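You operate a simulated robot arm through the tools that you are given. There is no shell and no other tool. Be economical: measure what you need, move in short steps, check, and stop when the job is done.

The job below is to be done with a simulated robot arm. You get a single attempt, and the scene is never put back.

## Task
Rinse the white nozzle clean in its washer and grip it in the vice for servicing.
Fine: shut the water valve before you lift the nozzle out.

The check looks at the end state, three seconds after you hand in, the way a careful person would. Anything else that was tipped, shoved, dropped, spilled or broken makes it a failure.

## Robot
A 7-joint arm with a two-finger parallel gripper, fixed in place. Base frame: the origin is at the foot of the arm, x ahead of it, y to its left, z up; the work surface is at about z = 15. Units: mm, degrees, N and s.
With the tool pointing down near the work surface it reaches from about 220 to 600 mm from the base axis. Its first joint turns from -66.0 to 66.0 degrees. Payload 2.5 kg.
The tool frame sits at the grasp point between the pads (the TCP): z along the fingers, y along the line on which they close. The tips reach 23 mm beyond it. The gripper opens to 94 mm. The fingers are 38 mm wide and 10 mm thick; the gripper's body (54 by 96 mm) begins 39 mm behind the TCP.
Orientation is that of the tool frame in the base frame, as a unit quaternion [w, x, y, z]. With the fingers straight down and closing along the base's y, the tool's x points along the base's -x, its y along +y and its z along -z.

## Interface
- The arm moves only by the tool arm_command. Its argument "moves" is one flat list of numbers, 6 for each row, row after row: the shift along the base's x, y, z in mm, then the turn, a rotation vector about the base's x, y, z in degrees. In form: [dx, dy, dz, ax, ay, az, dx, dy, dz, ax, ay, az, ...]. A call has 1 to 8 rows; each row shifts and turns the commanded pose from where the row before left it. "grip" is the finger opening in mm, from 0 to 94, set as the call begins (left out, the last holds). Rows are played at 5 a second. More than 50 mm and 8.6 degrees between two rows, or a gripper value outside its range, and nothing of the call is played. A pose out of reach is approached as far as the arm can. The call stops where the force on the tool passes 70 N (or 10 N more than at its start, if that is more) or the arm is blocked; 0.2 s more then pass. Each finger travels about 108 mm/s and halts on what it meets, pressing with about 29 N; the grip force reading is that of the motor and also rises with nothing between the fingers. The clock runs only during rows and for 0.2 s after the last one: add rows that do not move to give the fingers time. It gives the time, the measured TCP pose, the force on the tool (base axes), the opening and the grip force at its end, in the units of the frame above (readings bear some noise).
- Cameras (640 x 400 px; columns grow to the right, rows downward): "scene" is fixed at [118.5, -403.2, 560.8]; the picture's right is [0.84, -0.54, 0.00], its down [-0.22, -0.34, -0.91] and it looks along [0.50, 0.77, -0.41] (base axes); focal length 326 px, centre (320, 200). "wrist" rides on the gripper at [86, 16, -74] in the tool frame; the picture's right is [-0.18, 0.98, 0.00], its down [-0.58, -0.11, -0.81] and it looks along [-0.79, -0.15, 0.59] (tool axes); focal length 243 px, centre (320, 200). There is no depth. A picture from a camera that has moved, and an enlarged one, comes with that camera's place and axes in the base frame and with its lens.
- capture(camera): a new picture of that camera. The clock stands still meanwhile.
- close_up(camera, box): a new picture of the part [left, top, right, bottom] of that camera's present view, enlarged. The clock stands still meanwhile.
- hand_in(): hands the job in; it is judged then, once.

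Go step by step. Nothing tells you positions but the pictures and the camera data: compare them with the known pose of the tool, close in by small moves and look again before you grip or let go. The budget is 120 turns and 64 pictures, counting those below and the enlarged ones. Unless the task says otherwise, let go and move clear before handing in, and close with one line.

The tools are called as a command line: name --argument value ..., lists and objects as JSON in quotes. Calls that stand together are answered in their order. arm_command: Moves the arm, as the interface text tells. Its arguments: {"type":"object","properties":{"moves":{"type":"array","items":{"type":"number"}},"grip":{"type":"number"}},"required":["moves"]} The other tools are called the same way: capture (camera) takes a picture; close_up (camera, box) takes an enlarged picture of a part of a camera's view; hand_in () hands the job in.

At the start:

```text
clock: 0.0
eef_pos: [348.8, 59.9, 344.5]
orientation: [0.0, 0.0, 1.0, 0.001]
ft_force: [-0.8, -0.6, -0.9]
finger_gap: 94.0
gripper_force: 0.0
```

scene: 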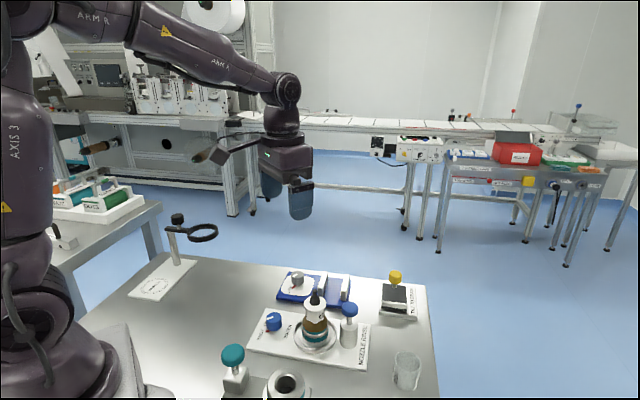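
wrist: 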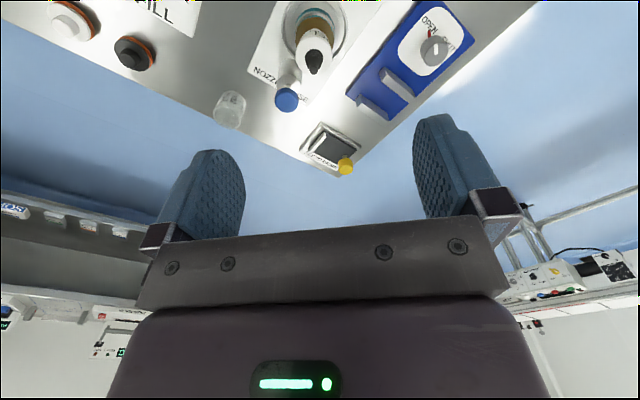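

The table holds a nozzle washer panel with valves, a blue vice and other items. I'll take enlarged views first to identify each one.

close_up --camera "scene" --box '[230, 255, 390, 355]'

close_up --camera "scene" --box '[120, 200, 440, 400]'

close_up --camera "wrist" --box '[200, 0, 500, 187]'

```text
4.00 times, centred on (310, 305) of scene
camera zoom: at [118.5, -403.2, 560.8], right [0.84, -0.54, 0.0], down [-0.22, -0.34, -0.91], along [0.5, 0.77, -0.41], focal length 1302 px, centre (360, -220)
```

zoom: 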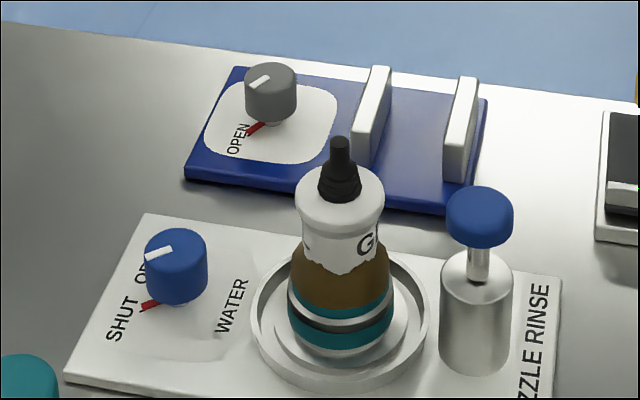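

```text
2.00 times, centred on (280, 300) of scene
camera zoom: at [118.5, -403.2, 560.8], right [0.84, -0.54, 0.0], down [-0.22, -0.34, -0.91], along [0.5, 0.77, -0.41], focal length 651 px, centre (400, 0)
```

zoom: 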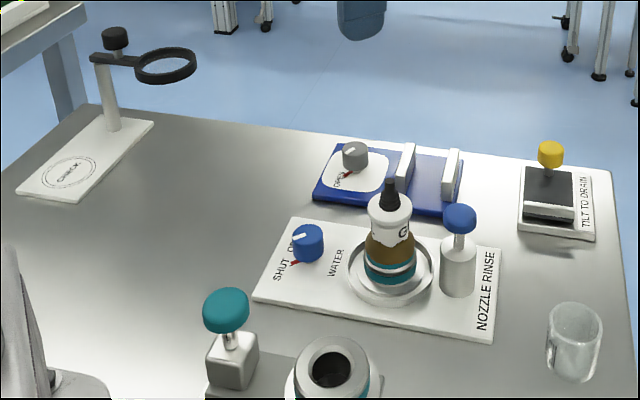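

```text
2.13 times, centred on (350, 94) of wrist
camera zoom: at [260.7, 74.5, 418.2], right [0.18, 0.98, 0.0], down [0.58, -0.11, 0.81], along [0.79, -0.15, -0.59], focal length 518 px, centre (256, 427)
```

zoom: 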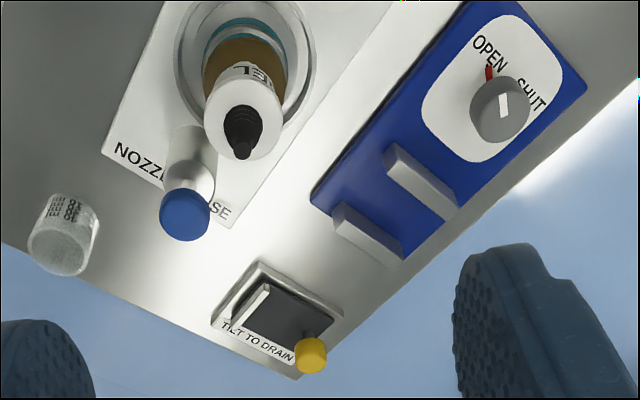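

I take the nozzle to be near (382, 21), the water valve near (324, 93), the blue plunger near (434, -25) and the vice near (480, 140). I'll tilt the wrist so its camera looks down for a better survey.

arm_command --moves '[0, 0, 20, 0, 8, 0, 0, 0, 20, 0, 8, 0, 0, 0, 20, 0, 8, 0, 0, 0, 0, 0, 6, 0, 0, 0, 0, 0, 0, 0]'

capture --camera "wrist"

```text
clock: 1.2
eef_pos: [348.9, 59.0, 403.9]
orientation: [-0.26, -0.002, 0.966, -0.001]
ft_force: [0.4, 0.0, -0.3]
finger_gap: 93.8
gripper_force: 0.1
```

```text
58 pictures are left
camera wrist: at [310.2, 74.3, 512.8], right [0.16, 0.98, -0.09], down [0.91, -0.11, 0.41], along [0.39, -0.15, -0.91], focal length 243 px, centre (320, 200)
```

wrist: 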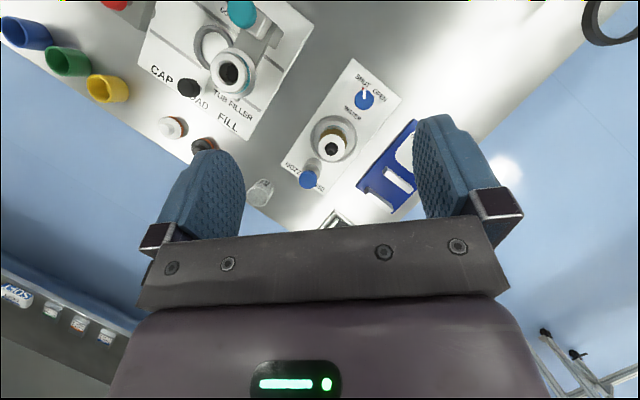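

close_up --camera "wrist" --box '[260, 50, 440, 230]'

close_up --camera "wrist" --box '[0, 0, 320, 200]'

```text
2.22 times, centred on (350, 140) of wrist
camera zoom: at [310.2, 74.3, 512.8], right [0.16, 0.98, -0.09], down [0.91, -0.11, 0.41], along [0.39, -0.15, -0.91], focal length 539 px, centre (253, 333)
```

zoom: 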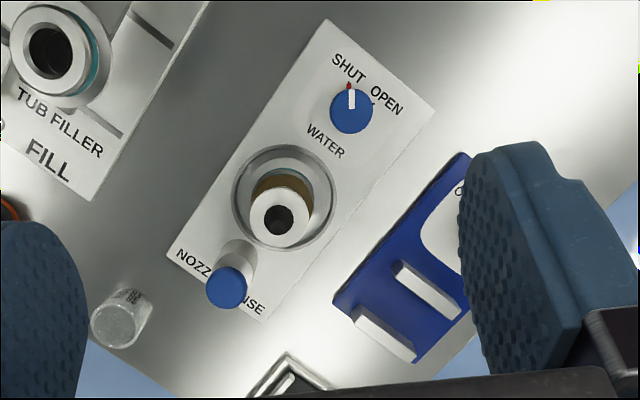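

```text
2.00 times, centred on (160, 100) of wrist
camera zoom: at [310.2, 74.3, 512.8], right [0.16, 0.98, -0.09], down [0.91, -0.11, 0.41], along [0.39, -0.15, -0.91], focal length 485 px, centre (640, 400)
```

zoom: 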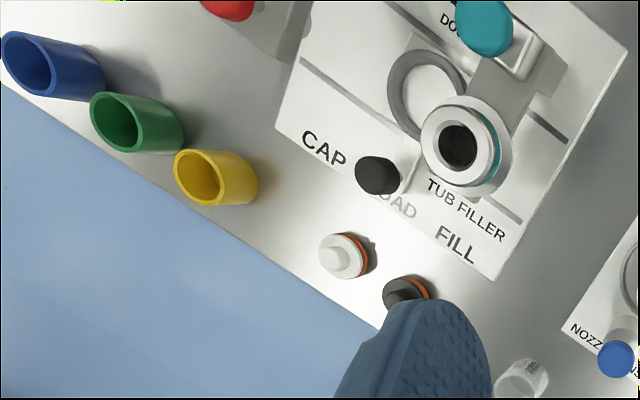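

The valve is at SHUT, at about (330, 103). I'll straighten the tool, hover above the knob with a partly closed gripper and look again.

arm_command --moves '[-5, 11, -40, 0, -8, 0, -5, 11, -45, 0, -8, 0, -5, 11, -45, 0, -8, 0, -4, 11, -45, 0, -6, 0, 0, 0, -45, 0, 0, 0, 0, 0, -44, 0, 0, 0, 0, 0, 0, 0, 0, 0]' --grip 60

capture --camera "wrist"

```text
clock: 2.8
eef_pos: [328.0, 102.6, 140.4]
orientation: [0.0, 0.0, 1.0, 0.001]
ft_force: [0.1, 1.0, 0.0]
finger_gap: 59.9
gripper_force: 0.0
```

```text
55 pictures are left
camera wrist: at [240.5, 118.3, 214.8], right [0.18, 0.98, 0.0], down [0.58, -0.11, 0.81], along [0.79, -0.15, -0.59], focal length 243 px, centre (320, 200)
```

wrist: 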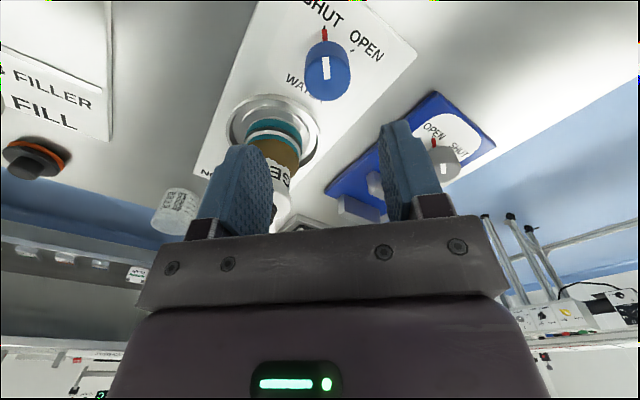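

close_up --camera "wrist" --box '[270, 0, 430, 100]'

close_up --camera "scene" --box '[230, 270, 390, 370]'

```text
4.00 times, centred on (350, 50) of wrist
camera zoom: at [240.5, 118.3, 214.8], right [0.18, 0.98, 0.0], down [0.58, -0.11, 0.81], along [0.79, -0.15, -0.59], focal length 970 px, centre (200, 800)
```

zoom: 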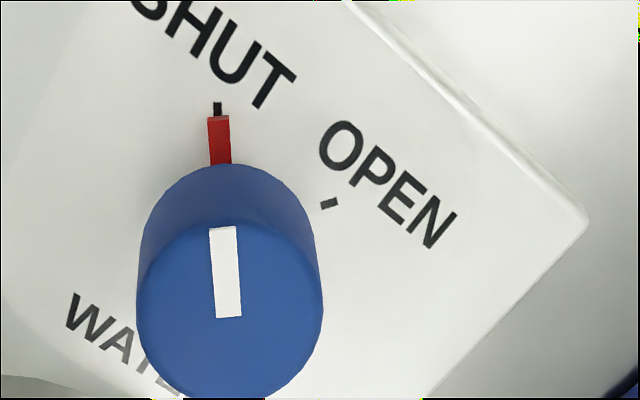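

```text
4.00 times, centred on (310, 320) of scene
camera zoom: at [118.5, -403.2, 560.8], right [0.84, -0.54, 0.0], down [-0.22, -0.34, -0.91], along [0.5, 0.77, -0.41], focal length 1302 px, centre (360, -280)
```

zoom: 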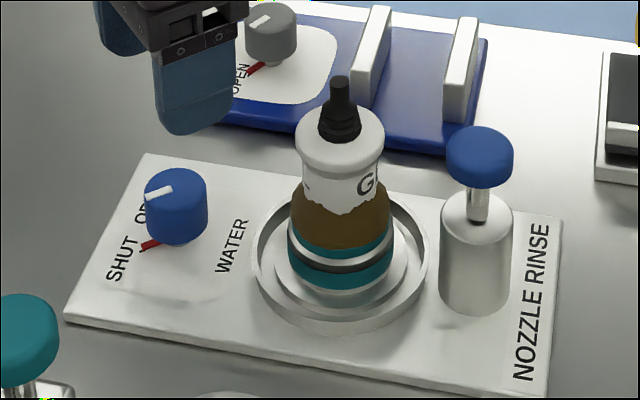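

The knob centre is near (327, 107) with its top at z≈45. The red pointer turns with the knob, and the SHUT and OPEN ticks are about 70–75° apart, clockwise to open. I'll descend over the knob with the pointer lying between the fingers, then close.

arm_command --moves '[-1, 4.6, -30, 0, 0, 0, 0, 0, -30, 0, 0, 0, 0, 0, -28, 0, 0, 0, 0, 0, 0, 0, 0, 0]'

capture --camera "wrist"

```text
clock: 3.8
eef_pos: [326.3, 107.5, 52.9]
orientation: [0.0, -0.001, 1.0, 0.0]
ft_force: [-0.6, -0.2, -0.2]
finger_gap: 59.9
gripper_force: 0.1
```

```text
52 pictures are left
camera wrist: at [239.6, 123.0, 127.1], right [0.18, 0.98, 0.0], down [0.58, -0.11, 0.81], along [0.79, -0.15, -0.59], focal length 243 px, centre (320, 200)
```

wrist: 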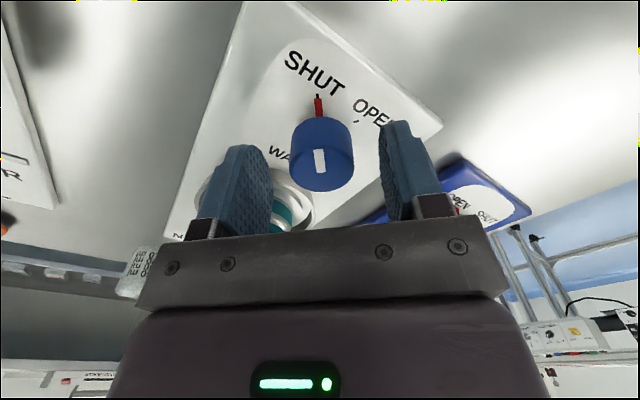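

arm_command --moves '[-1, 0.8, -3, 0, 0, 0, 0, 0, 0, 0, 0, 0, 0, 0, 0, 0, 0, 0]' --grip 20

capture --camera "wrist"

```text
clock: 4.6
eef_pos: [326.9, 106.7, 50.4]
orientation: [0.001, 0.0, 1.0, 0.0]
ft_force: [-8.2, -7.7, 37.7]
finger_gap: 32.7
gripper_force: 45.1
```

```text
51 pictures are left
camera wrist: at [239.4, 123.2, 124.6], right [0.18, 0.98, 0.0], down [0.58, -0.11, 0.81], along [0.79, -0.15, -0.59], focal length 243 px, centre (320, 200)
```

wrist: 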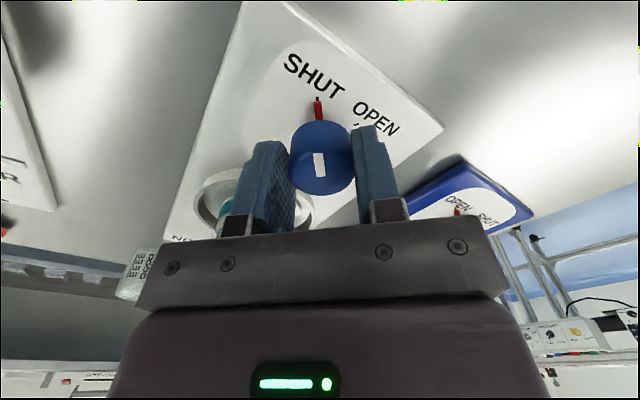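

The knob is gripped at 32.7 mm and the tips are lightly touching the plate. I'll ease up a little and turn clockwise.

arm_command --moves '[0, 0, 2, 0, 0, 0, 0, 0, 0, 0, 0, -8, 0, 0, 0, 0, 0, -8, 0, 0, 0, 0, 0, -8, 0, 0, 0, 0, 0, -8]'

capture --camera "wrist"

```text
clock: 5.8
eef_pos: [328.0, 109.7, 51.1]
orientation: [0.002, 0.275, 0.962, 0.001]
ft_force: [15.3, 11.6, -29.7]
finger_gap: 32.7
gripper_force: 45.2
```

```text
50 pictures are left
camera wrist: at [261.6, 168.3, 124.7], right [0.68, 0.74, 0.0], down [0.43, -0.4, 0.81], along [0.6, -0.54, -0.59], focal length 243 px, centre (320, 200)
```

wrist: 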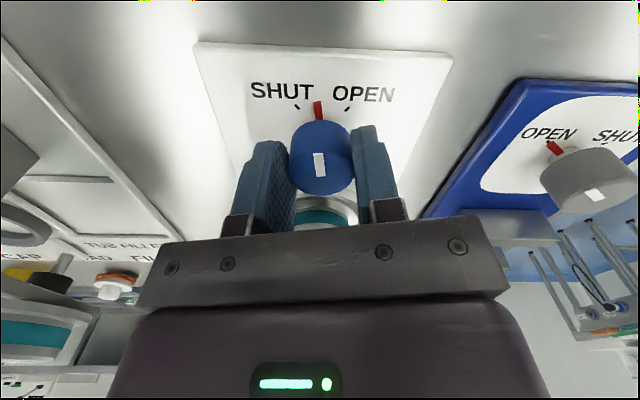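

It turns with the fingers and is about halfway. I'll keep turning.

arm_command --moves '[0, 0, -1, 0, 0, 0, 0, 0, 0, 0, 0, -8, 0, 0, 0, 0, 0, -8, 0, 0, 0, 0, 0, -8, 0, 0, 0, 0, 0, -8, 0, 0, 0, 0, 0, 0]'

capture --camera "wrist"

close_up --camera "scene" --box '[230, 270, 390, 370]'

```text
clock: 7.2
eef_pos: [328.8, 110.9, 51.6]
orientation: [0.002, 0.529, 0.849, 0.003]
ft_force: [15.5, 26.1, -6.1]
finger_gap: 32.7
gripper_force: 45.3
```

```text
49 pictures are left
camera wrist: at [304.2, 194.7, 125.1], right [0.96, 0.27, 0.01], down [0.15, -0.57, 0.8], along [0.22, -0.77, -0.59], focal length 243 px, centre (320, 200)
```

wrist: 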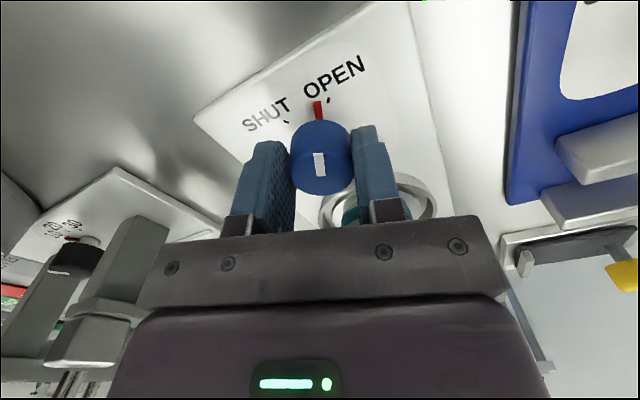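

```text
4.00 times, centred on (310, 320) of scene
camera zoom: at [118.5, -403.2, 560.8], right [0.84, -0.54, 0.0], down [-0.22, -0.34, -0.91], along [0.5, 0.77, -0.41], focal length 1302 px, centre (360, -280)
```

zoom: 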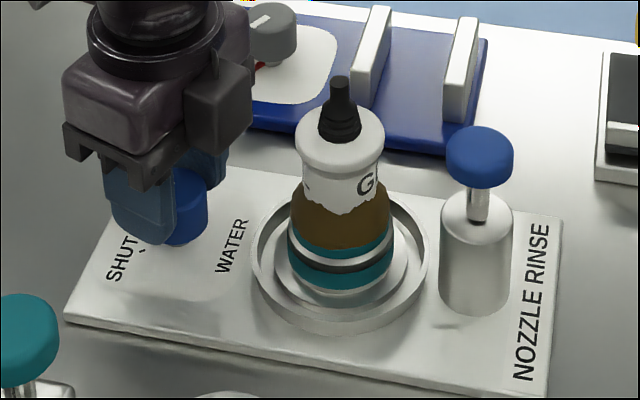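

Roughly 10° remain. I'll turn a little further and ease the side load.

arm_command --moves '[1, 1.5, 0, 0, 0, 0, 0, 0, 0, 0, 0, -8, 0, 0, 0, 0, 0, -4, 0, 0, 0, 0, 0, 0]'

close_up --camera "wrist" --box '[230, 30, 430, 155]'

```text
clock: 8.2
eef_pos: [329.3, 111.1, 50.1]
orientation: [0.0, 0.616, 0.788, 0.002]
ft_force: [8.8, 18.5, 17.8]
finger_gap: 32.8
gripper_force: 44.7
```

```text
3.20 times, centred on (330, 92) of wrist
camera zoom: at [323.4, 198.2, 125.0], right [1.0, 0.06, 0.0], down [0.03, -0.59, 0.81], along [0.05, -0.8, -0.59], focal length 776 px, centre (288, 544)
```

zoom: 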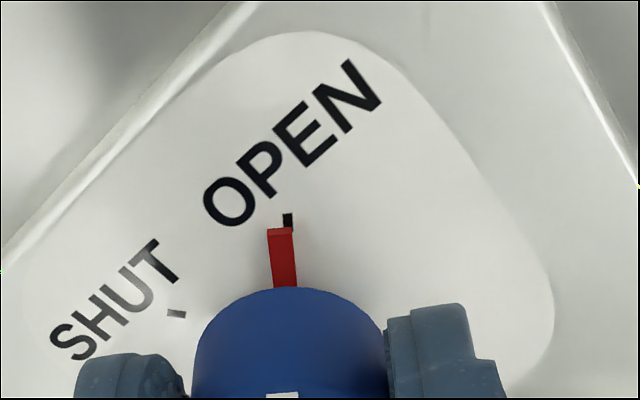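

arm_command --moves '[0, 0, 0, 0, 0, -4, 0, 0, 0, 0, 0, 0]'

arm_command --moves '[0, 0, 0, 0, 0, 0, 0, 0, 0, 0, 0, 0, 0, 0, 30, 0, 0, 0, 0, 0, 40, 0, 0, 0]' --grip 60

capture --camera "wrist"

close_up --camera "scene" --box '[230, 270, 390, 370]'

```text
clock: 8.8
eef_pos: [329.2, 111.0, 50.4]
orientation: [0.0, 0.642, 0.767, 0.001]
ft_force: [6.6, 21.1, 18.5]
finger_gap: 32.4
gripper_force: 44.9
```

```text
clock: 9.8
eef_pos: [328.5, 107.9, 121.3]
orientation: [-0.001, 0.642, 0.767, -0.001]
ft_force: [0.3, -0.7, -0.3]
finger_gap: 60.0
gripper_force: 0.0
```

```text
46 pictures are left
camera wrist: at [328.0, 196.4, 195.2], right [1.0, -0.01, 0.0], down [0.0, -0.59, 0.81], along [-0.01, -0.81, -0.59], focal length 243 px, centre (320, 200)
```

wrist: 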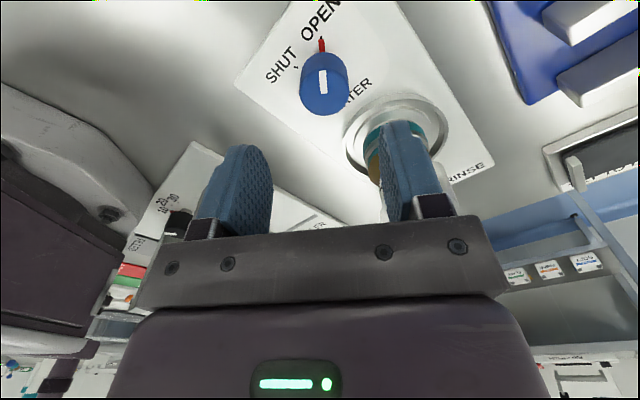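

```text
4.00 times, centred on (310, 320) of scene
camera zoom: at [118.5, -403.2, 560.8], right [0.84, -0.54, 0.0], down [-0.22, -0.34, -0.91], along [0.5, 0.77, -0.41], focal length 1302 px, centre (360, -280)
```

zoom: 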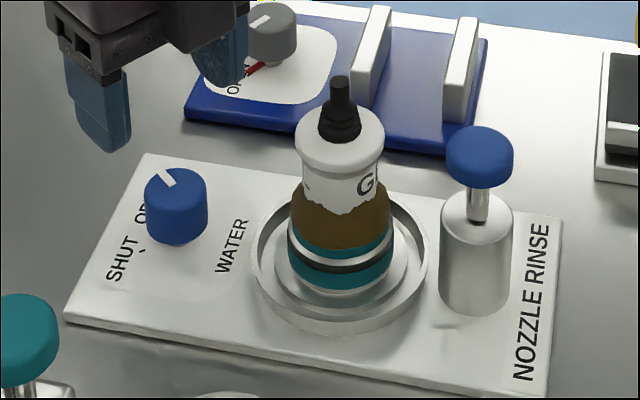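

The valve now reads OPEN. Next is the blue plunger: I'll rise, turn back to zero yaw, move near it and look.

arm_command --moves '[0, 0, 40, 0, 0, 8, 0, 0, 40, 0, 0, 8, 0, 0, 0, 0, 0, 8, 0, 0, 0, 0, 0, 8, 0, 0, 0, 0, 0, 8, 0, 0, 0, 0, 0, 8, 0, 0, 0, 0, 0, 8, 0, 0, 0, 0, 0, 8]' --grip 0

arm_command --moves '[20, -30, 0, 0, 0, 8, 20, -30, 0, 0, 0, 8, 20, -30, 0, 0, 0, 0, 20, -30, 0, 0, 0, 0, 26, -13, 0, 0, 0, 0, 0, 0, 0, 0, 0, 0]'

capture --camera "wrist"

```text
clock: 11.6
eef_pos: [328.3, 110.7, 200.3]
orientation: [0.001, 0.138, 0.99, 0.0]
ft_force: [0.2, 0.0, -0.5]
finger_gap: 0.1
gripper_force: 28.6
```

```text
clock: 13.0
eef_pos: [434.3, -24.8, 200.8]
orientation: [0.0, -0.001, 1.0, 0.0]
ft_force: [0.0, 0.2, 0.4]
finger_gap: 0.1
gripper_force: 28.8
```

```text
44 pictures are left
camera wrist: at [346.9, -8.6, 274.5], right [0.18, 0.98, 0.0], down [0.58, -0.11, 0.81], along [0.79, -0.15, -0.59], focal length 243 px, centre (320, 200)
```

wrist: 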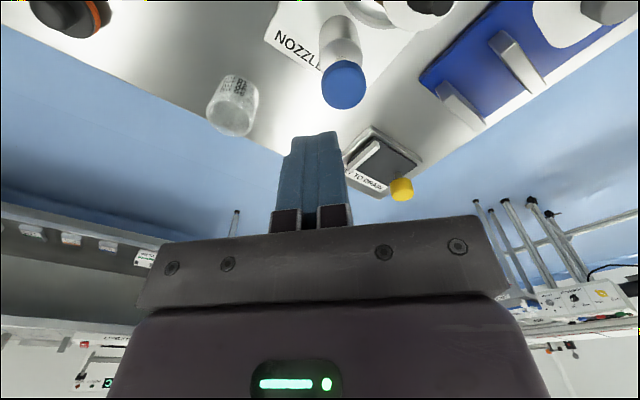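

arm_command --moves '[1, 15, -20, 0, 0, 0, 0, 0, -25, 0, 0, 0, 0, 0, 0, 0, 0, 0]'

capture --camera "wrist"

close_up --camera "scene" --box '[250, 250, 410, 350]'

```text
clock: 13.8
eef_pos: [435.2, -7.9, 155.4]
orientation: [-0.001, 0.0, 1.0, 0.0]
ft_force: [0.3, 0.3, 0.0]
finger_gap: 0.0
gripper_force: 28.7
```

```text
43 pictures are left
camera wrist: at [348.6, 6.9, 230.5], right [0.18, 0.98, 0.0], down [0.58, -0.11, 0.81], along [0.79, -0.15, -0.59], focal length 243 px, centre (320, 200)
```

wrist: 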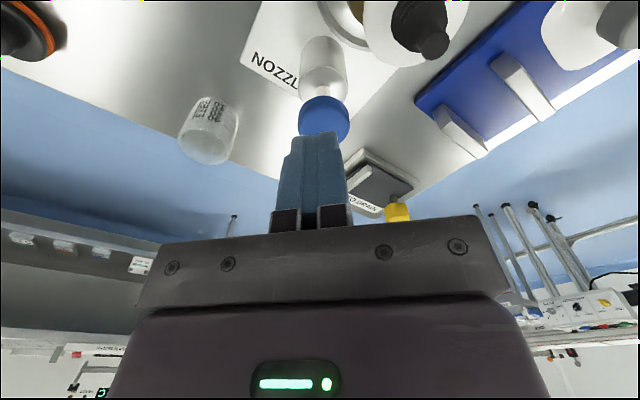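

```text
4.00 times, centred on (330, 300) of scene
camera zoom: at [118.5, -403.2, 560.8], right [0.84, -0.54, 0.0], down [-0.22, -0.34, -0.91], along [0.5, 0.77, -0.41], focal length 1302 px, centre (280, -200)
```

zoom: 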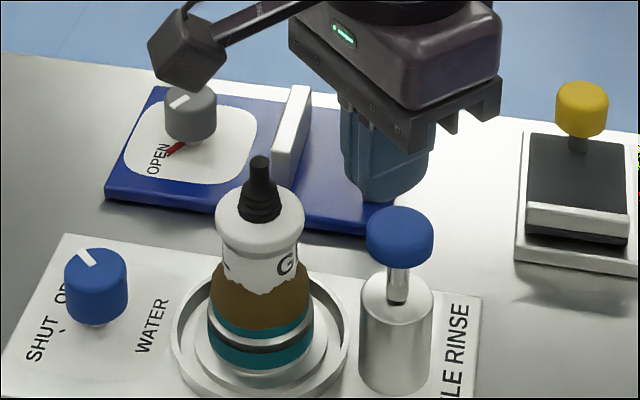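

The plunger cap is near (437, -9), with its top around z≈114. I'll press it slowly and watch the force.

arm_command --moves '[2, -2, -12, 0, 0, 0, 0, 0, -6, 0, 0, 0, 0, 0, -5, 0, 0, 0, 0, 0, -5, 0, 0, 0, 0, 0, -4, 0, 0, 0, 0, 0, -3, 0, 0, 0]'

close_up --camera "scene" --box '[250, 250, 410, 350]'

```text
clock: 15.2
eef_pos: [437.1, -9.1, 120.1]
orientation: [-0.001, 0.0, 1.0, 0.0]
ft_force: [0.0, -0.6, 1.9]
finger_gap: 0.1
gripper_force: 29.1
```

```text
4.00 times, centred on (330, 300) of scene
camera zoom: at [118.5, -403.2, 560.8], right [0.84, -0.54, 0.0], down [-0.22, -0.34, -0.91], along [0.5, 0.77, -0.41], focal length 1302 px, centre (280, -200)
```

zoom: 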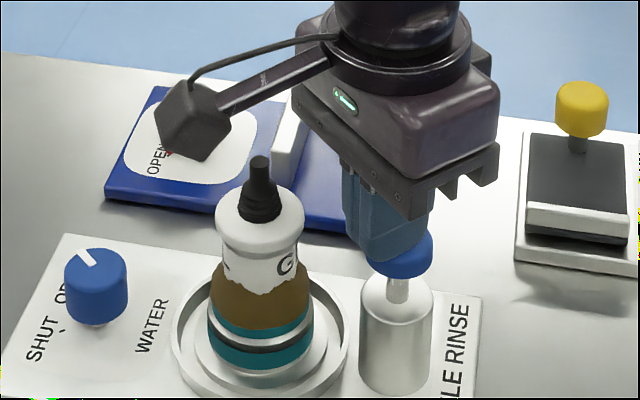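

arm_command --moves '[0, 0, -5, 0, 0, 0, 0, 0, -5, 0, 0, 0, 0, 0, -4, 0, 0, 0, 0, 0, 0, 0, 0, 0, 0, 0, 0, 0, 0, 0]'

close_up --camera "scene" --box '[250, 250, 410, 350]'

```text
clock: 16.4
eef_pos: [435.6, -9.9, 106.2]
orientation: [0.0, -0.002, 1.0, 0.0]
ft_force: [-2.5, 1.9, 3.4]
finger_gap: 0.1
gripper_force: 28.9
```

```text
4.00 times, centred on (330, 300) of scene
camera zoom: at [118.5, -403.2, 560.8], right [0.84, -0.54, 0.0], down [-0.22, -0.34, -0.91], along [0.5, 0.77, -0.41], focal length 1302 px, centre (280, -200)
```

zoom: 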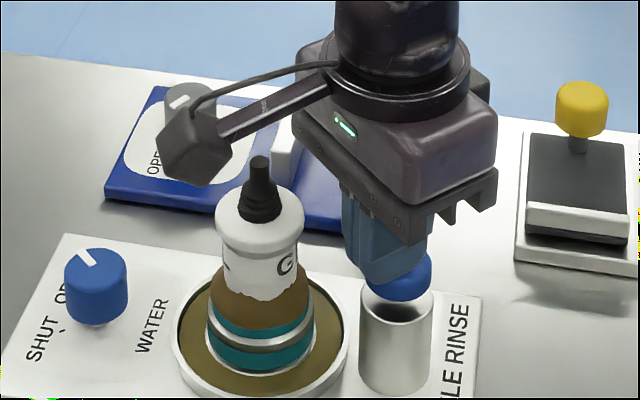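

The basin is filling with dirty water, so rinsing has started. I'll press a bit deeper and hold.

arm_command --moves '[1, -1, -3, 0, 0, 0, 0, 0, -2, 0, 0, 0, 0, 0, 0, 0, 0, 0, 0, 0, 0, 0, 0, 0, 0, 0, 0, 0, 0, 0, 0, 0, 0, 0, 0, 0, 0, 0, 0, 0, 0, 0, 0, 0, 0, 0, 0, 0]'

close_up --camera "scene" --box '[250, 250, 410, 350]'

```text
clock: 17.1
eef_pos: [439.7, -10.6, 105.7]
orientation: [0.0, 0.0, 1.0, 0.0]
ft_force: [-4.8, 0.9, 11.7]
finger_gap: 0.0
gripper_force: 28.3
stopped in row 3: the force on the tool passed its limit (the readings are from after the stop); the commanded pose is now the measured one
```

```text
4.00 times, centred on (330, 300) of scene
camera zoom: at [118.4, -403.2, 560.8], right [0.84, -0.54, 0.0], down [-0.22, -0.34, -0.91], along [0.5, 0.77, -0.41], focal length 1302 px, centre (280, -200)
```

zoom: 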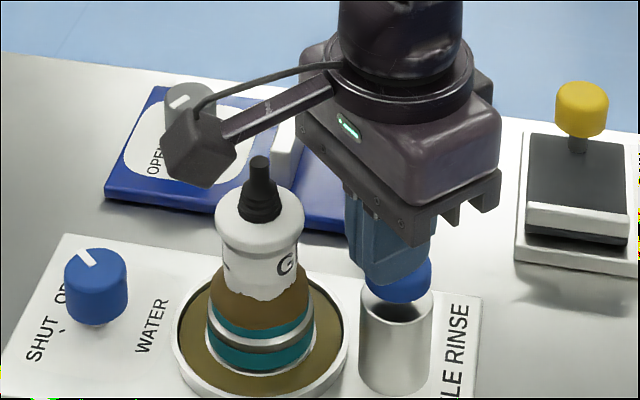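

That is the bottom of the stroke. I'll release the plunger and look at what changed.

arm_command --moves '[-1, 1, 8, 0, 0, 0, 0, 0, 8, 0, 0, 0, 0, 0, 4, 0, 0, 0, 0, 0, 0, 0, 0, 0]'

close_up --camera "scene" --box '[250, 250, 410, 350]'

```text
clock: 18.1
eef_pos: [438.7, -10.0, 124.6]
orientation: [0.0, -0.001, 1.0, 0.001]
ft_force: [0.3, -0.4, 0.2]
finger_gap: 0.1
gripper_force: 28.2
```

```text
4.00 times, centred on (330, 300) of scene
camera zoom: at [118.5, -403.2, 560.8], right [0.84, -0.54, 0.0], down [-0.22, -0.34, -0.91], along [0.5, 0.77, -0.41], focal length 1302 px, centre (280, -200)
```

zoom: 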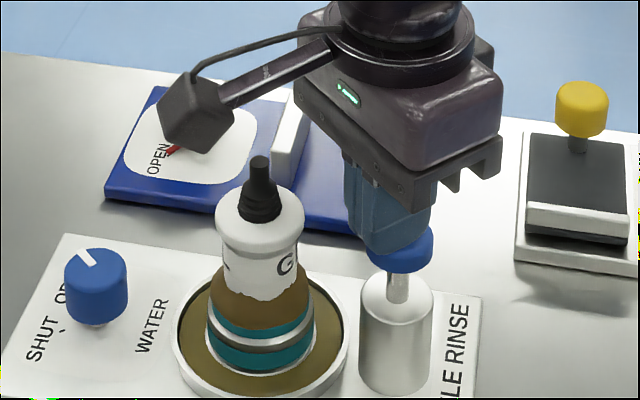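

The plunger springs back, so I'll give it more strokes.

arm_command --moves '[0, 0, -8, 0, 0, 0, 0, 0, -8, 0, 0, 0, 0, 0, -2.5, 0, 0, 0, 0, 0, 0, 0, 0, 0, 0, 0, 10, 0, 0, 0, 0, 0, 8.5, 0, 0, 0, 0, 0, 0, 0, 0, 0]'

close_up --camera "scene" --box '[250, 250, 410, 350]'

```text
clock: 19.7
eef_pos: [438.0, -9.4, 124.0]
orientation: [0.0, 0.0, 1.0, 0.001]
ft_force: [0.2, 0.4, 1.0]
finger_gap: 0.0
gripper_force: 29.4
```

```text
4.00 times, centred on (330, 300) of scene
camera zoom: at [118.5, -403.2, 560.8], right [0.84, -0.54, 0.0], down [-0.22, -0.34, -0.91], along [0.5, 0.77, -0.41], focal length 1302 px, centre (280, -200)
```

zoom: 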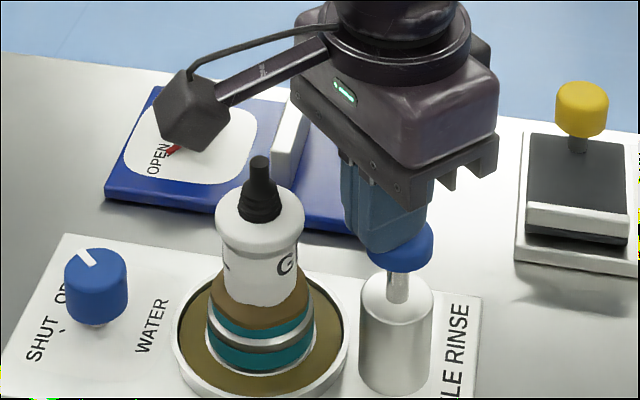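

The brown is receding with each stroke. I'll continue.

arm_command --moves '[0.5, -1, -9, 0, 0, 0, 0, 0, -9, 0, 0, 0, 0, 0, 0, 0, 0, 0, 0, 0, 18, 0, 0, 0, 0, 0, -9, 0, 0, 0, 0, 0, -9, 0, 0, 0, 0, 0, 0, 0, 0, 0, 0, 0, 18, 0, 0, 0]'

close_up --camera "scene" --box '[250, 250, 410, 350]'

```text
clock: 21.5
eef_pos: [438.4, -9.7, 123.4]
orientation: [0.0, -0.001, 1.0, 0.001]
ft_force: [-0.7, 0.2, 1.5]
finger_gap: 0.0
gripper_force: 29.6
```

```text
4.00 times, centred on (330, 300) of scene
camera zoom: at [118.5, -403.2, 560.8], right [0.84, -0.54, 0.0], down [-0.22, -0.34, -0.91], along [0.5, 0.77, -0.41], focal length 1302 px, centre (280, -200)
```

zoom: 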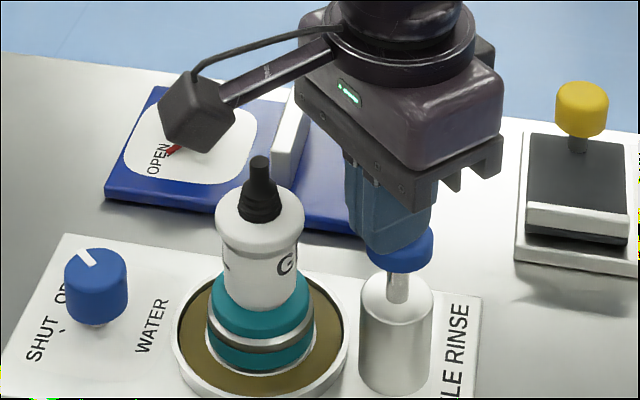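

This side looks clean. I'll lift off and look at the nozzle from the other side with the wrist camera before shutting the water.

arm_command --moves '[0, 0, 40, 0, 0, 0, 0, 0, 40, 0, 0, 0, -30, 30, 0, 0, 0, 0, -40, 30, 0, 0, 0, 0, -38, 0, 0, 0, 0, 0, 0, 0, 0, 0, 0, 0]'

capture --camera "wrist"

```text
clock: 22.9
eef_pos: [329.5, 48.7, 202.4]
orientation: [0.0, -0.001, 1.0, 0.0]
ft_force: [0.9, -0.5, -0.1]
finger_gap: 0.1
gripper_force: 29.4
```

```text
35 pictures are left
camera wrist: at [241.8, 65.0, 277.1], right [0.18, 0.98, 0.0], down [0.58, -0.11, 0.81], along [0.79, -0.15, -0.59], focal length 243 px, centre (320, 200)
```

wrist: 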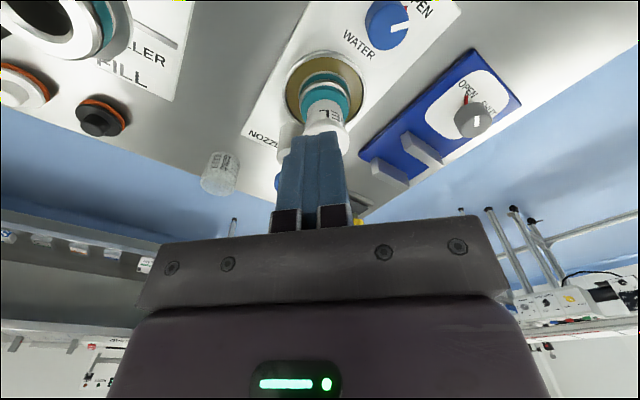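

Both sides look clean. Now I'll shut the valve: go back above its knob at yaw -80° and descend.

arm_command --moves '[0, 30, 0, 0, 0, -8, 0, 31, 0, 0, 0, -8, 0, 0, 0, 0, 0, -8, 0, 0, 0, 0, 0, -8, 0, 0, 0, 0, 0, -8, 0, 0, 0, 0, 0, -8, 0, 0, 0, 0, 0, -8, 0, 0, 0, 0, 0, -8]' --grip 60

arm_command --moves '[0, 0, -40, 0, 0, -8, 0, 0, -40, 0, 0, -8, 0, 0, -30, 0, 0, 0, 0, 0, -25, 0, 0, 0, 0, 0, -15, 0, 0, 0, 0, 0, 0, 0, 0, 0]'

capture --camera "wrist"

```text
clock: 24.7
eef_pos: [330.9, 110.7, 203.2]
orientation: [0.0, 0.531, 0.848, 0.001]
ft_force: [-0.5, -0.1, 0.6]
finger_gap: 60.3
gripper_force: 0.1
```

```text
clock: 26.1
eef_pos: [331.1, 112.2, 53.8]
orientation: [0.001, 0.642, 0.767, 0.0]
ft_force: [0.3, 0.6, 0.0]
finger_gap: 59.8
gripper_force: 0.1
```

```text
34 pictures are left
camera wrist: at [330.3, 198.8, 128.1], right [1.0, -0.01, 0.0], down [-0.01, -0.59, 0.81], along [-0.01, -0.81, -0.59], focal length 243 px, centre (320, 200)
```

wrist: 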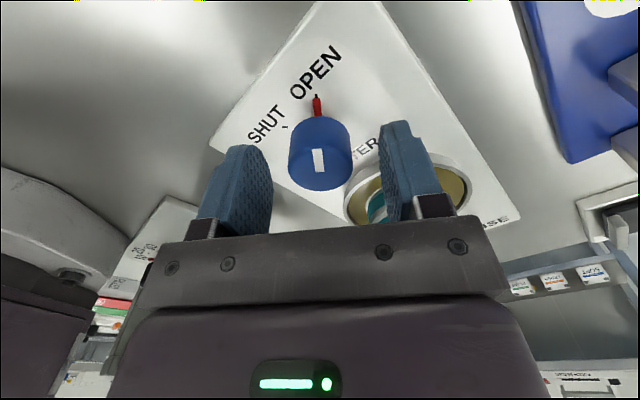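

arm_command --moves '[-1, -1, -2, 0, 0, 0, 0, 0, 0, 0, 0, 0, 0, 0, 0, 0, 0, 0]' --grip 20

arm_command --moves '[0, 0, 0, 0, 0, 8, 0, 0, 0, 0, 0, 8, 0, 0, 0, 0, 0, 8, 0, 0, 0, 0, 0, 8, 0, 0, 0, 0, 0, 8]'

```text
clock: 26.9
eef_pos: [330.2, 110.5, 53.8]
orientation: [0.0, 0.642, 0.767, 0.002]
ft_force: [-2.7, 5.0, 30.3]
finger_gap: 32.5
gripper_force: 45.5
```

```text
clock: 28.1
eef_pos: [328.7, 110.0, 52.1]
orientation: [-0.001, 0.34, 0.94, 0.0]
ft_force: [-12.0, 8.4, 36.3]
finger_gap: 32.9
gripper_force: 44.8
```

arm_command --moves '[0, 0, 1, 0, 0, 8, 0, 0, 0, 0, 0, 8, 0, 0, 0, 0, 0, 8, 0, 0, 0, 0, 0, 8, 0, 0, 0, 0, 0, 0]'

close_up --camera "wrist" --box '[230, 30, 430, 155]'

```text
clock: 29.3
eef_pos: [327.7, 107.9, 50.9]
orientation: [-0.004, 0.07, 0.998, 0.0]
ft_force: [-15.3, -4.9, -5.2]
finger_gap: 32.9
gripper_force: 45.1
```

```text
3.20 times, centred on (330, 92) of wrist
camera zoom: at [243.5, 135.5, 126.7], right [0.32, 0.95, 0.0], down [0.56, -0.19, 0.8], along [0.76, -0.26, -0.59], focal length 776 px, centre (288, 544)
```

zoom: 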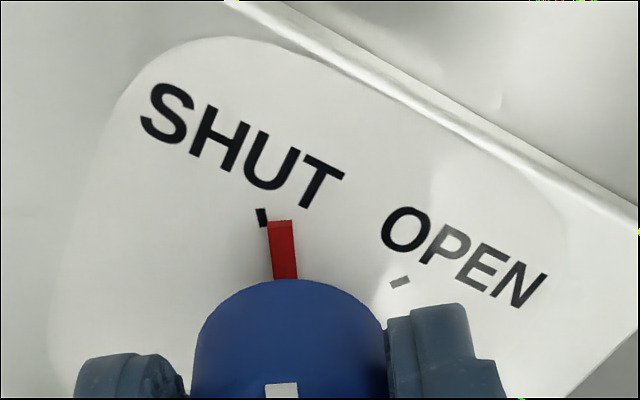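

About 8° remain to the SHUT tick. I'll finish the turn, release and rise.

arm_command --moves '[0, 0, 0, 0, 0, 8, 0, 0, 0, 0, 0, 3, 0, 0, 0, 0, 0, 0]'

arm_command --moves '[0, 0, 0, 0, 0, 0, 0, 0, 0, 0, 0, 0, 0, 0, 30, 0, 0, 0, 0, 0, 45, 0, 0, 0, 0, 0, 45, 0, 0, 0]' --grip 60

capture --camera "wrist"

close_up --camera "scene" --box '[230, 250, 390, 350]'

```text
clock: 30.1
eef_pos: [329.3, 107.0, 51.9]
orientation: [-0.003, -0.027, 1.0, 0.0]
ft_force: [-9.0, -10.9, -16.2]
finger_gap: 33.1
gripper_force: 44.9
```

```text
clock: 31.3
eef_pos: [329.3, 108.3, 174.7]
orientation: [0.0, -0.027, 1.0, 0.001]
ft_force: [-0.5, 0.3, 0.1]
finger_gap: 60.2
gripper_force: 0.1
```

```text
32 pictures are left
camera wrist: at [241.3, 119.3, 248.9], right [0.13, 0.99, 0.0], down [0.59, -0.08, 0.81], along [0.8, -0.11, -0.59], focal length 243 px, centre (320, 200)
```

wrist: 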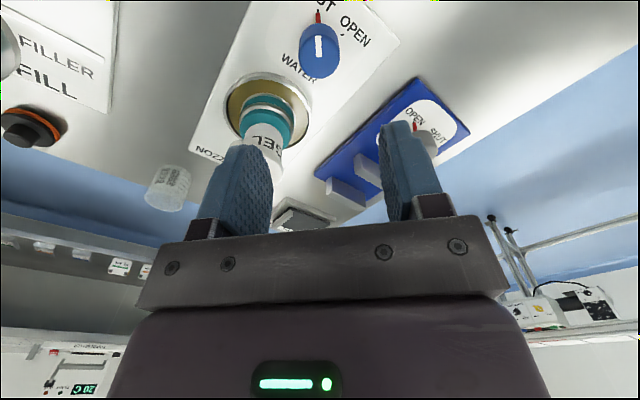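

```text
4.00 times, centred on (310, 300) of scene
camera zoom: at [118.5, -403.2, 560.8], right [0.84, -0.54, 0.0], down [-0.22, -0.34, -0.91], along [0.5, 0.77, -0.41], focal length 1302 px, centre (360, -200)
```

zoom: 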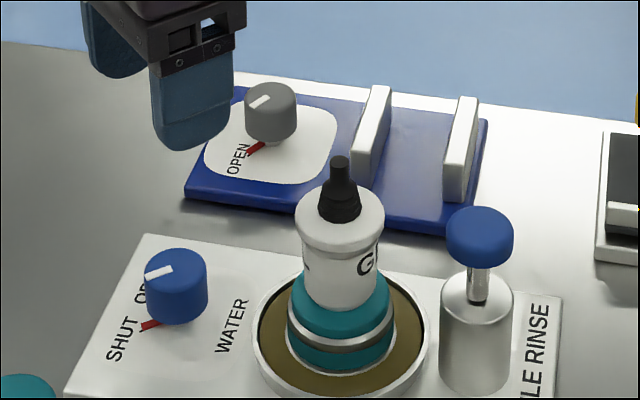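

The valve is shut. I'll hover above the nozzle, turned about -52° so the fingers will close along the vice slot, and look from close.

arm_command --moves '[0, 0, 15, 0, 0, -8, 10, -10, 15, 0, 0, -8, 10, -10, 0, 0, 0, -8, 10, -10, 0, 0, 0, -8, 10, -10, 0, 0, 0, -8, 10, -10, 0, 0, 0, -8, 0, -10, 0, 0, 0, -7, 0, 0, 0, 0, 0, 0]' --grip 94

capture --camera "wrist"

```text
clock: 33.1
eef_pos: [380.4, 49.1, 202.8]
orientation: [0.0, 0.439, 0.898, -0.001]
ft_force: [0.3, 0.7, -0.3]
finger_gap: 93.8
gripper_force: 0.0
```

```text
30 pictures are left
camera wrist: at [338.6, 126.7, 277.2], right [0.89, 0.46, 0.0], down [0.27, -0.53, 0.81], along [0.37, -0.72, -0.59], focal length 243 px, centre (320, 200)
```

wrist: 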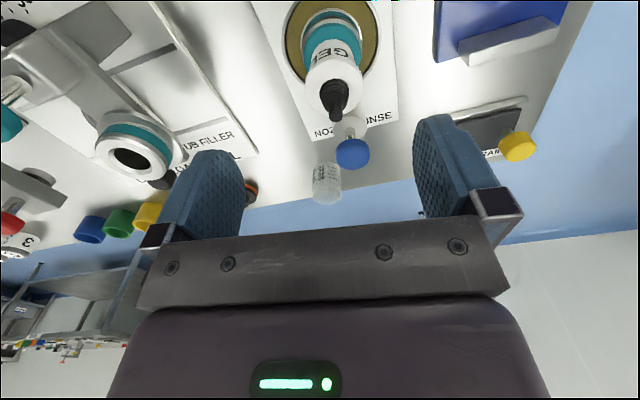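

Triangulating several views puts the nozzle axis at about (391, 42) with its tip at z≈126. I'll shift there, lower to just above it and check.

arm_command --moves '[10.5, -7, -20, 0, 0, 0, 0, 0, -20, 0, 0, 0, 0, 0, 0, 0, 0, 0]'

capture --camera "wrist"

close_up --camera "scene" --box '[230, 230, 390, 330]'

```text
clock: 33.9
eef_pos: [391.0, 43.5, 162.5]
orientation: [0.0, 0.437, 0.899, 0.001]
ft_force: [0.0, 0.3, -0.7]
finger_gap: 94.2
gripper_force: 0.1
```

```text
29 pictures are left
camera wrist: at [349.0, 120.4, 236.7], right [0.89, 0.46, 0.0], down [0.27, -0.53, 0.81], along [0.37, -0.71, -0.59], focal length 243 px, centre (320, 200)
```

wrist: 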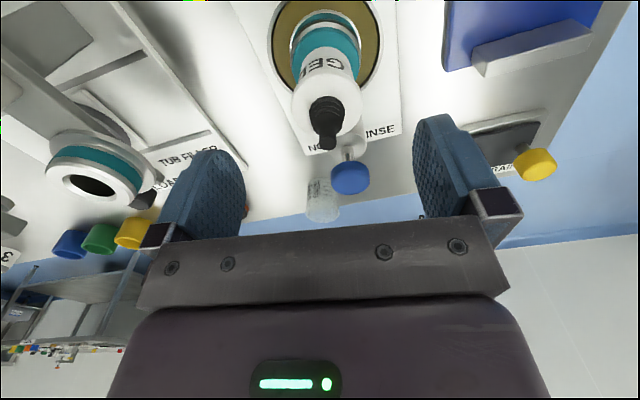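

```text
4.00 times, centred on (310, 280) of scene
camera zoom: at [118.5, -403.2, 560.8], right [0.84, -0.54, 0.0], down [-0.22, -0.34, -0.91], along [0.5, 0.77, -0.41], focal length 1302 px, centre (360, -120)
```

zoom: 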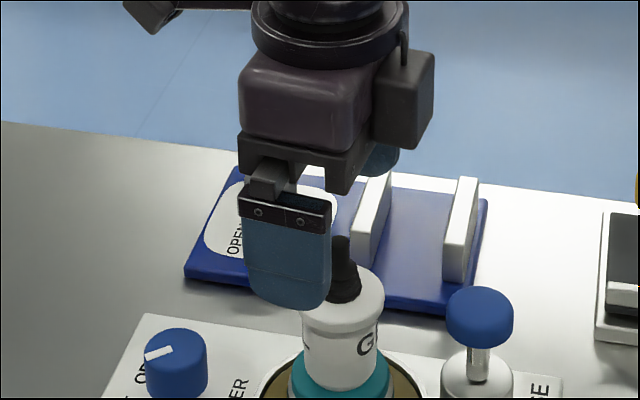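

The tip shows slightly to the right of centre, so I'll correct by (3, -2.5) and lower so the pads straddle the white head. I'll check before closing.

arm_command --moves '[3, -2.5, -15, 0, 0, 0, 0, 0, -20, 0, 0, 0, 0, 0, -15, 0, 0, 0, 0, 0, -10, 0, 0, 0, 0, 0, 0, 0, 0, 0]'

capture --camera "wrist"

close_up --camera "scene" --box '[230, 250, 390, 350]'

```text
clock: 35.1
eef_pos: [393.2, 40.7, 101.8]
orientation: [0.0, 0.438, 0.899, 0.001]
ft_force: [-0.7, -0.1, -0.6]
finger_gap: 93.9
gripper_force: 0.1
```

```text
27 pictures are left
camera wrist: at [351.3, 118.1, 176.8], right [0.89, 0.46, 0.0], down [0.27, -0.53, 0.81], along [0.37, -0.71, -0.59], focal length 243 px, centre (320, 200)
```

wrist: 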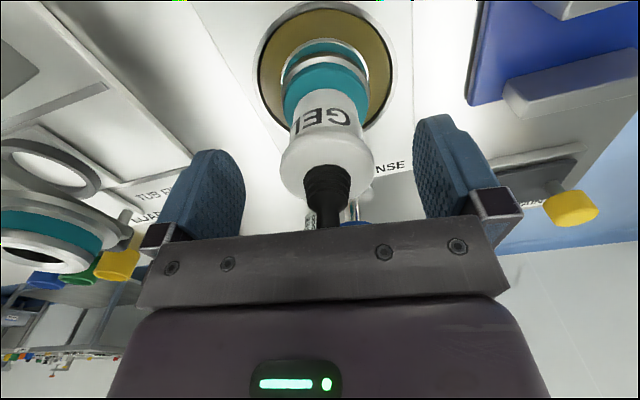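

```text
4.00 times, centred on (310, 300) of scene
camera zoom: at [118.5, -403.2, 560.8], right [0.84, -0.54, 0.0], down [-0.22, -0.34, -0.91], along [0.5, 0.77, -0.41], focal length 1302 px, centre (360, -200)
```

zoom: 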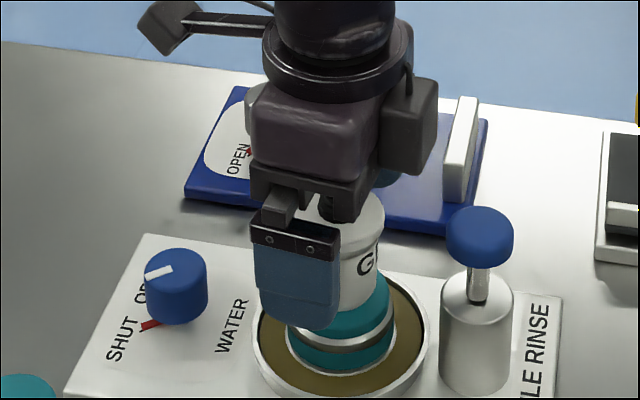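

The nozzle is nearly centred with its tip at z≈125. I'll lower 9 mm more and close on the white head.

arm_command --moves '[1.5, 1, -5, 0, 0, 0, 0, 0, -4, 0, 0, 0]'

arm_command --moves '[0, 0, 0, 0, 0, 0, 0, 0, 0, 0, 0, 0, 0, 0, 0, 0, 0, 0]' --grip 30

capture --camera "wrist"

```text
clock: 35.7
eef_pos: [394.4, 40.3, 92.9]
orientation: [0.0, 0.437, 0.899, 0.0]
ft_force: [0.4, 0.7, 0.1]
finger_gap: 93.8
gripper_force: 0.1
```

```text
clock: 36.5
eef_pos: [394.6, 41.5, 95.2]
orientation: [0.0, 0.437, 0.899, 0.001]
ft_force: [1.8, 1.7, -0.1]
finger_gap: 44.4
gripper_force: 29.0
```

```text
25 pictures are left
camera wrist: at [352.8, 118.7, 168.3], right [0.89, 0.46, 0.0], down [0.27, -0.53, 0.81], along [0.37, -0.71, -0.59], focal length 243 px, centre (320, 200)
```

wrist: 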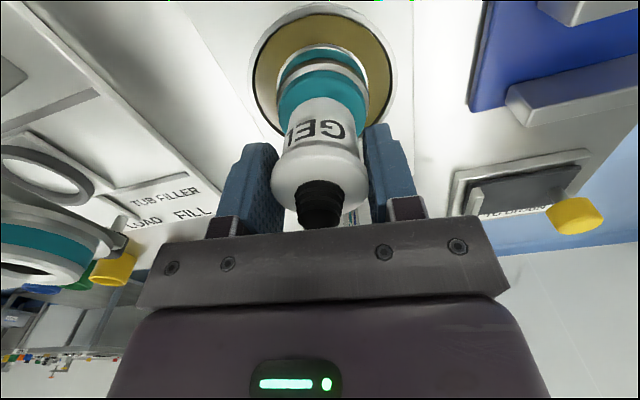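

The head is gripped at 44 mm. I'll lift straight up slowly and check.

arm_command --moves '[0, 0, 5, 0, 0, 0, 0, 0, 10, 0, 0, 0, 0, 0, 15, 0, 0, 0, 0, 0, 20, 0, 0, 0, 0, 0, 25, 0, 0, 0, 0, 0, 25, 0, 0, 0, 0, 0, 0, 0, 0, 0, 0, 0, 0, 0, 0, 0]'

capture --camera "wrist"

close_up --camera "scene" --box '[230, 200, 440, 331]'

```text
clock: 38.3
eef_pos: [394.2, 40.9, 194.6]
orientation: [0.0, 0.437, 0.899, 0.001]
ft_force: [0.5, 0.1, 0.5]
finger_gap: 30.1
gripper_force: 0.0
```

```text
24 pictures are left
camera wrist: at [352.5, 117.4, 268.7], right [0.89, 0.46, 0.0], down [0.27, -0.53, 0.81], along [0.37, -0.71, -0.59], focal length 243 px, centre (320, 200)
```

wrist: 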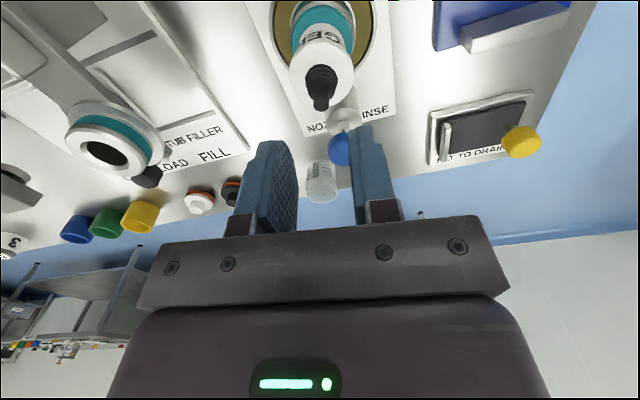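

```text
3.05 times, centred on (335, 266) of scene
camera zoom: at [118.5, -403.2, 560.8], right [0.84, -0.54, 0.0], down [-0.22, -0.34, -0.91], along [0.5, 0.77, -0.41], focal length 992 px, centre (274, 0)
```

zoom: 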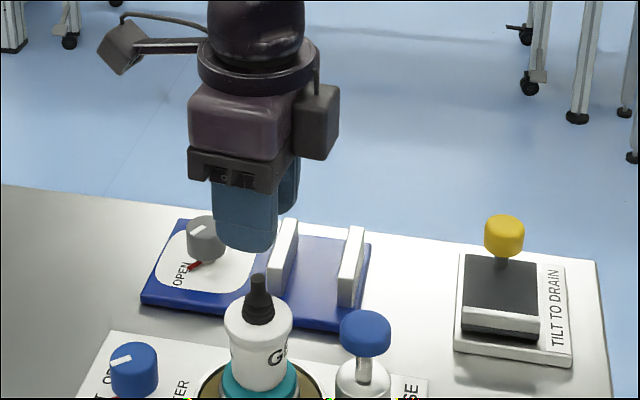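

The nozzle slipped out of the fingers and stayed in the washer, upright and unmoved. I'll look closely at its shape to find a better grip height.

close_up --camera "scene" --box '[283, 275, 355, 345]'

close_up --camera "wrist" --box '[260, 0, 400, 130]'

```text
5.71 times, centred on (319, 310) of scene
camera zoom: at [118.5, -403.2, 560.8], right [0.84, -0.54, 0.0], down [-0.22, -0.34, -0.91], along [0.5, 0.77, -0.41], focal length 1861 px, centre (326, -429)
```

zoom: 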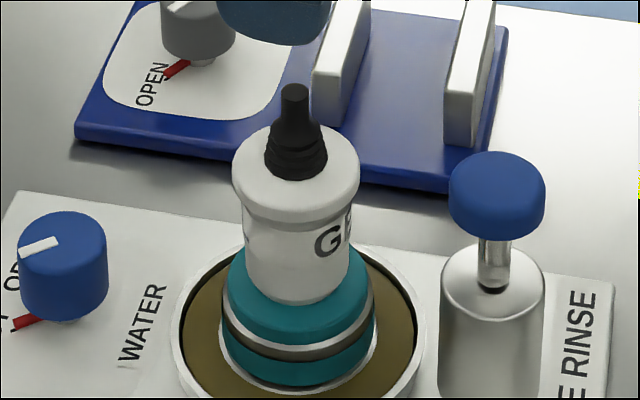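

```text
3.08 times, centred on (330, 65) of wrist
camera zoom: at [352.5, 117.4, 268.7], right [0.89, 0.46, 0.0], down [0.27, -0.53, 0.81], along [0.37, -0.71, -0.59], focal length 746 px, centre (289, 615)
```

zoom: 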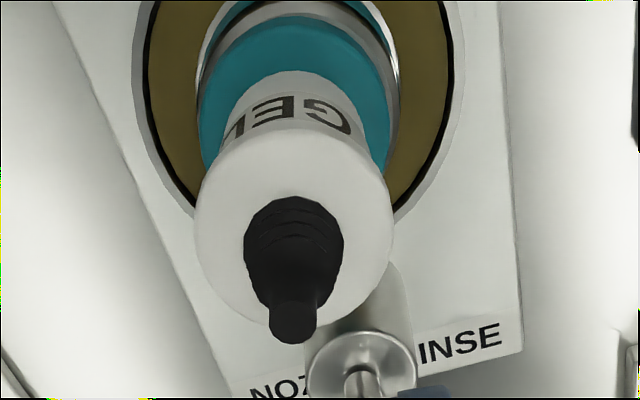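

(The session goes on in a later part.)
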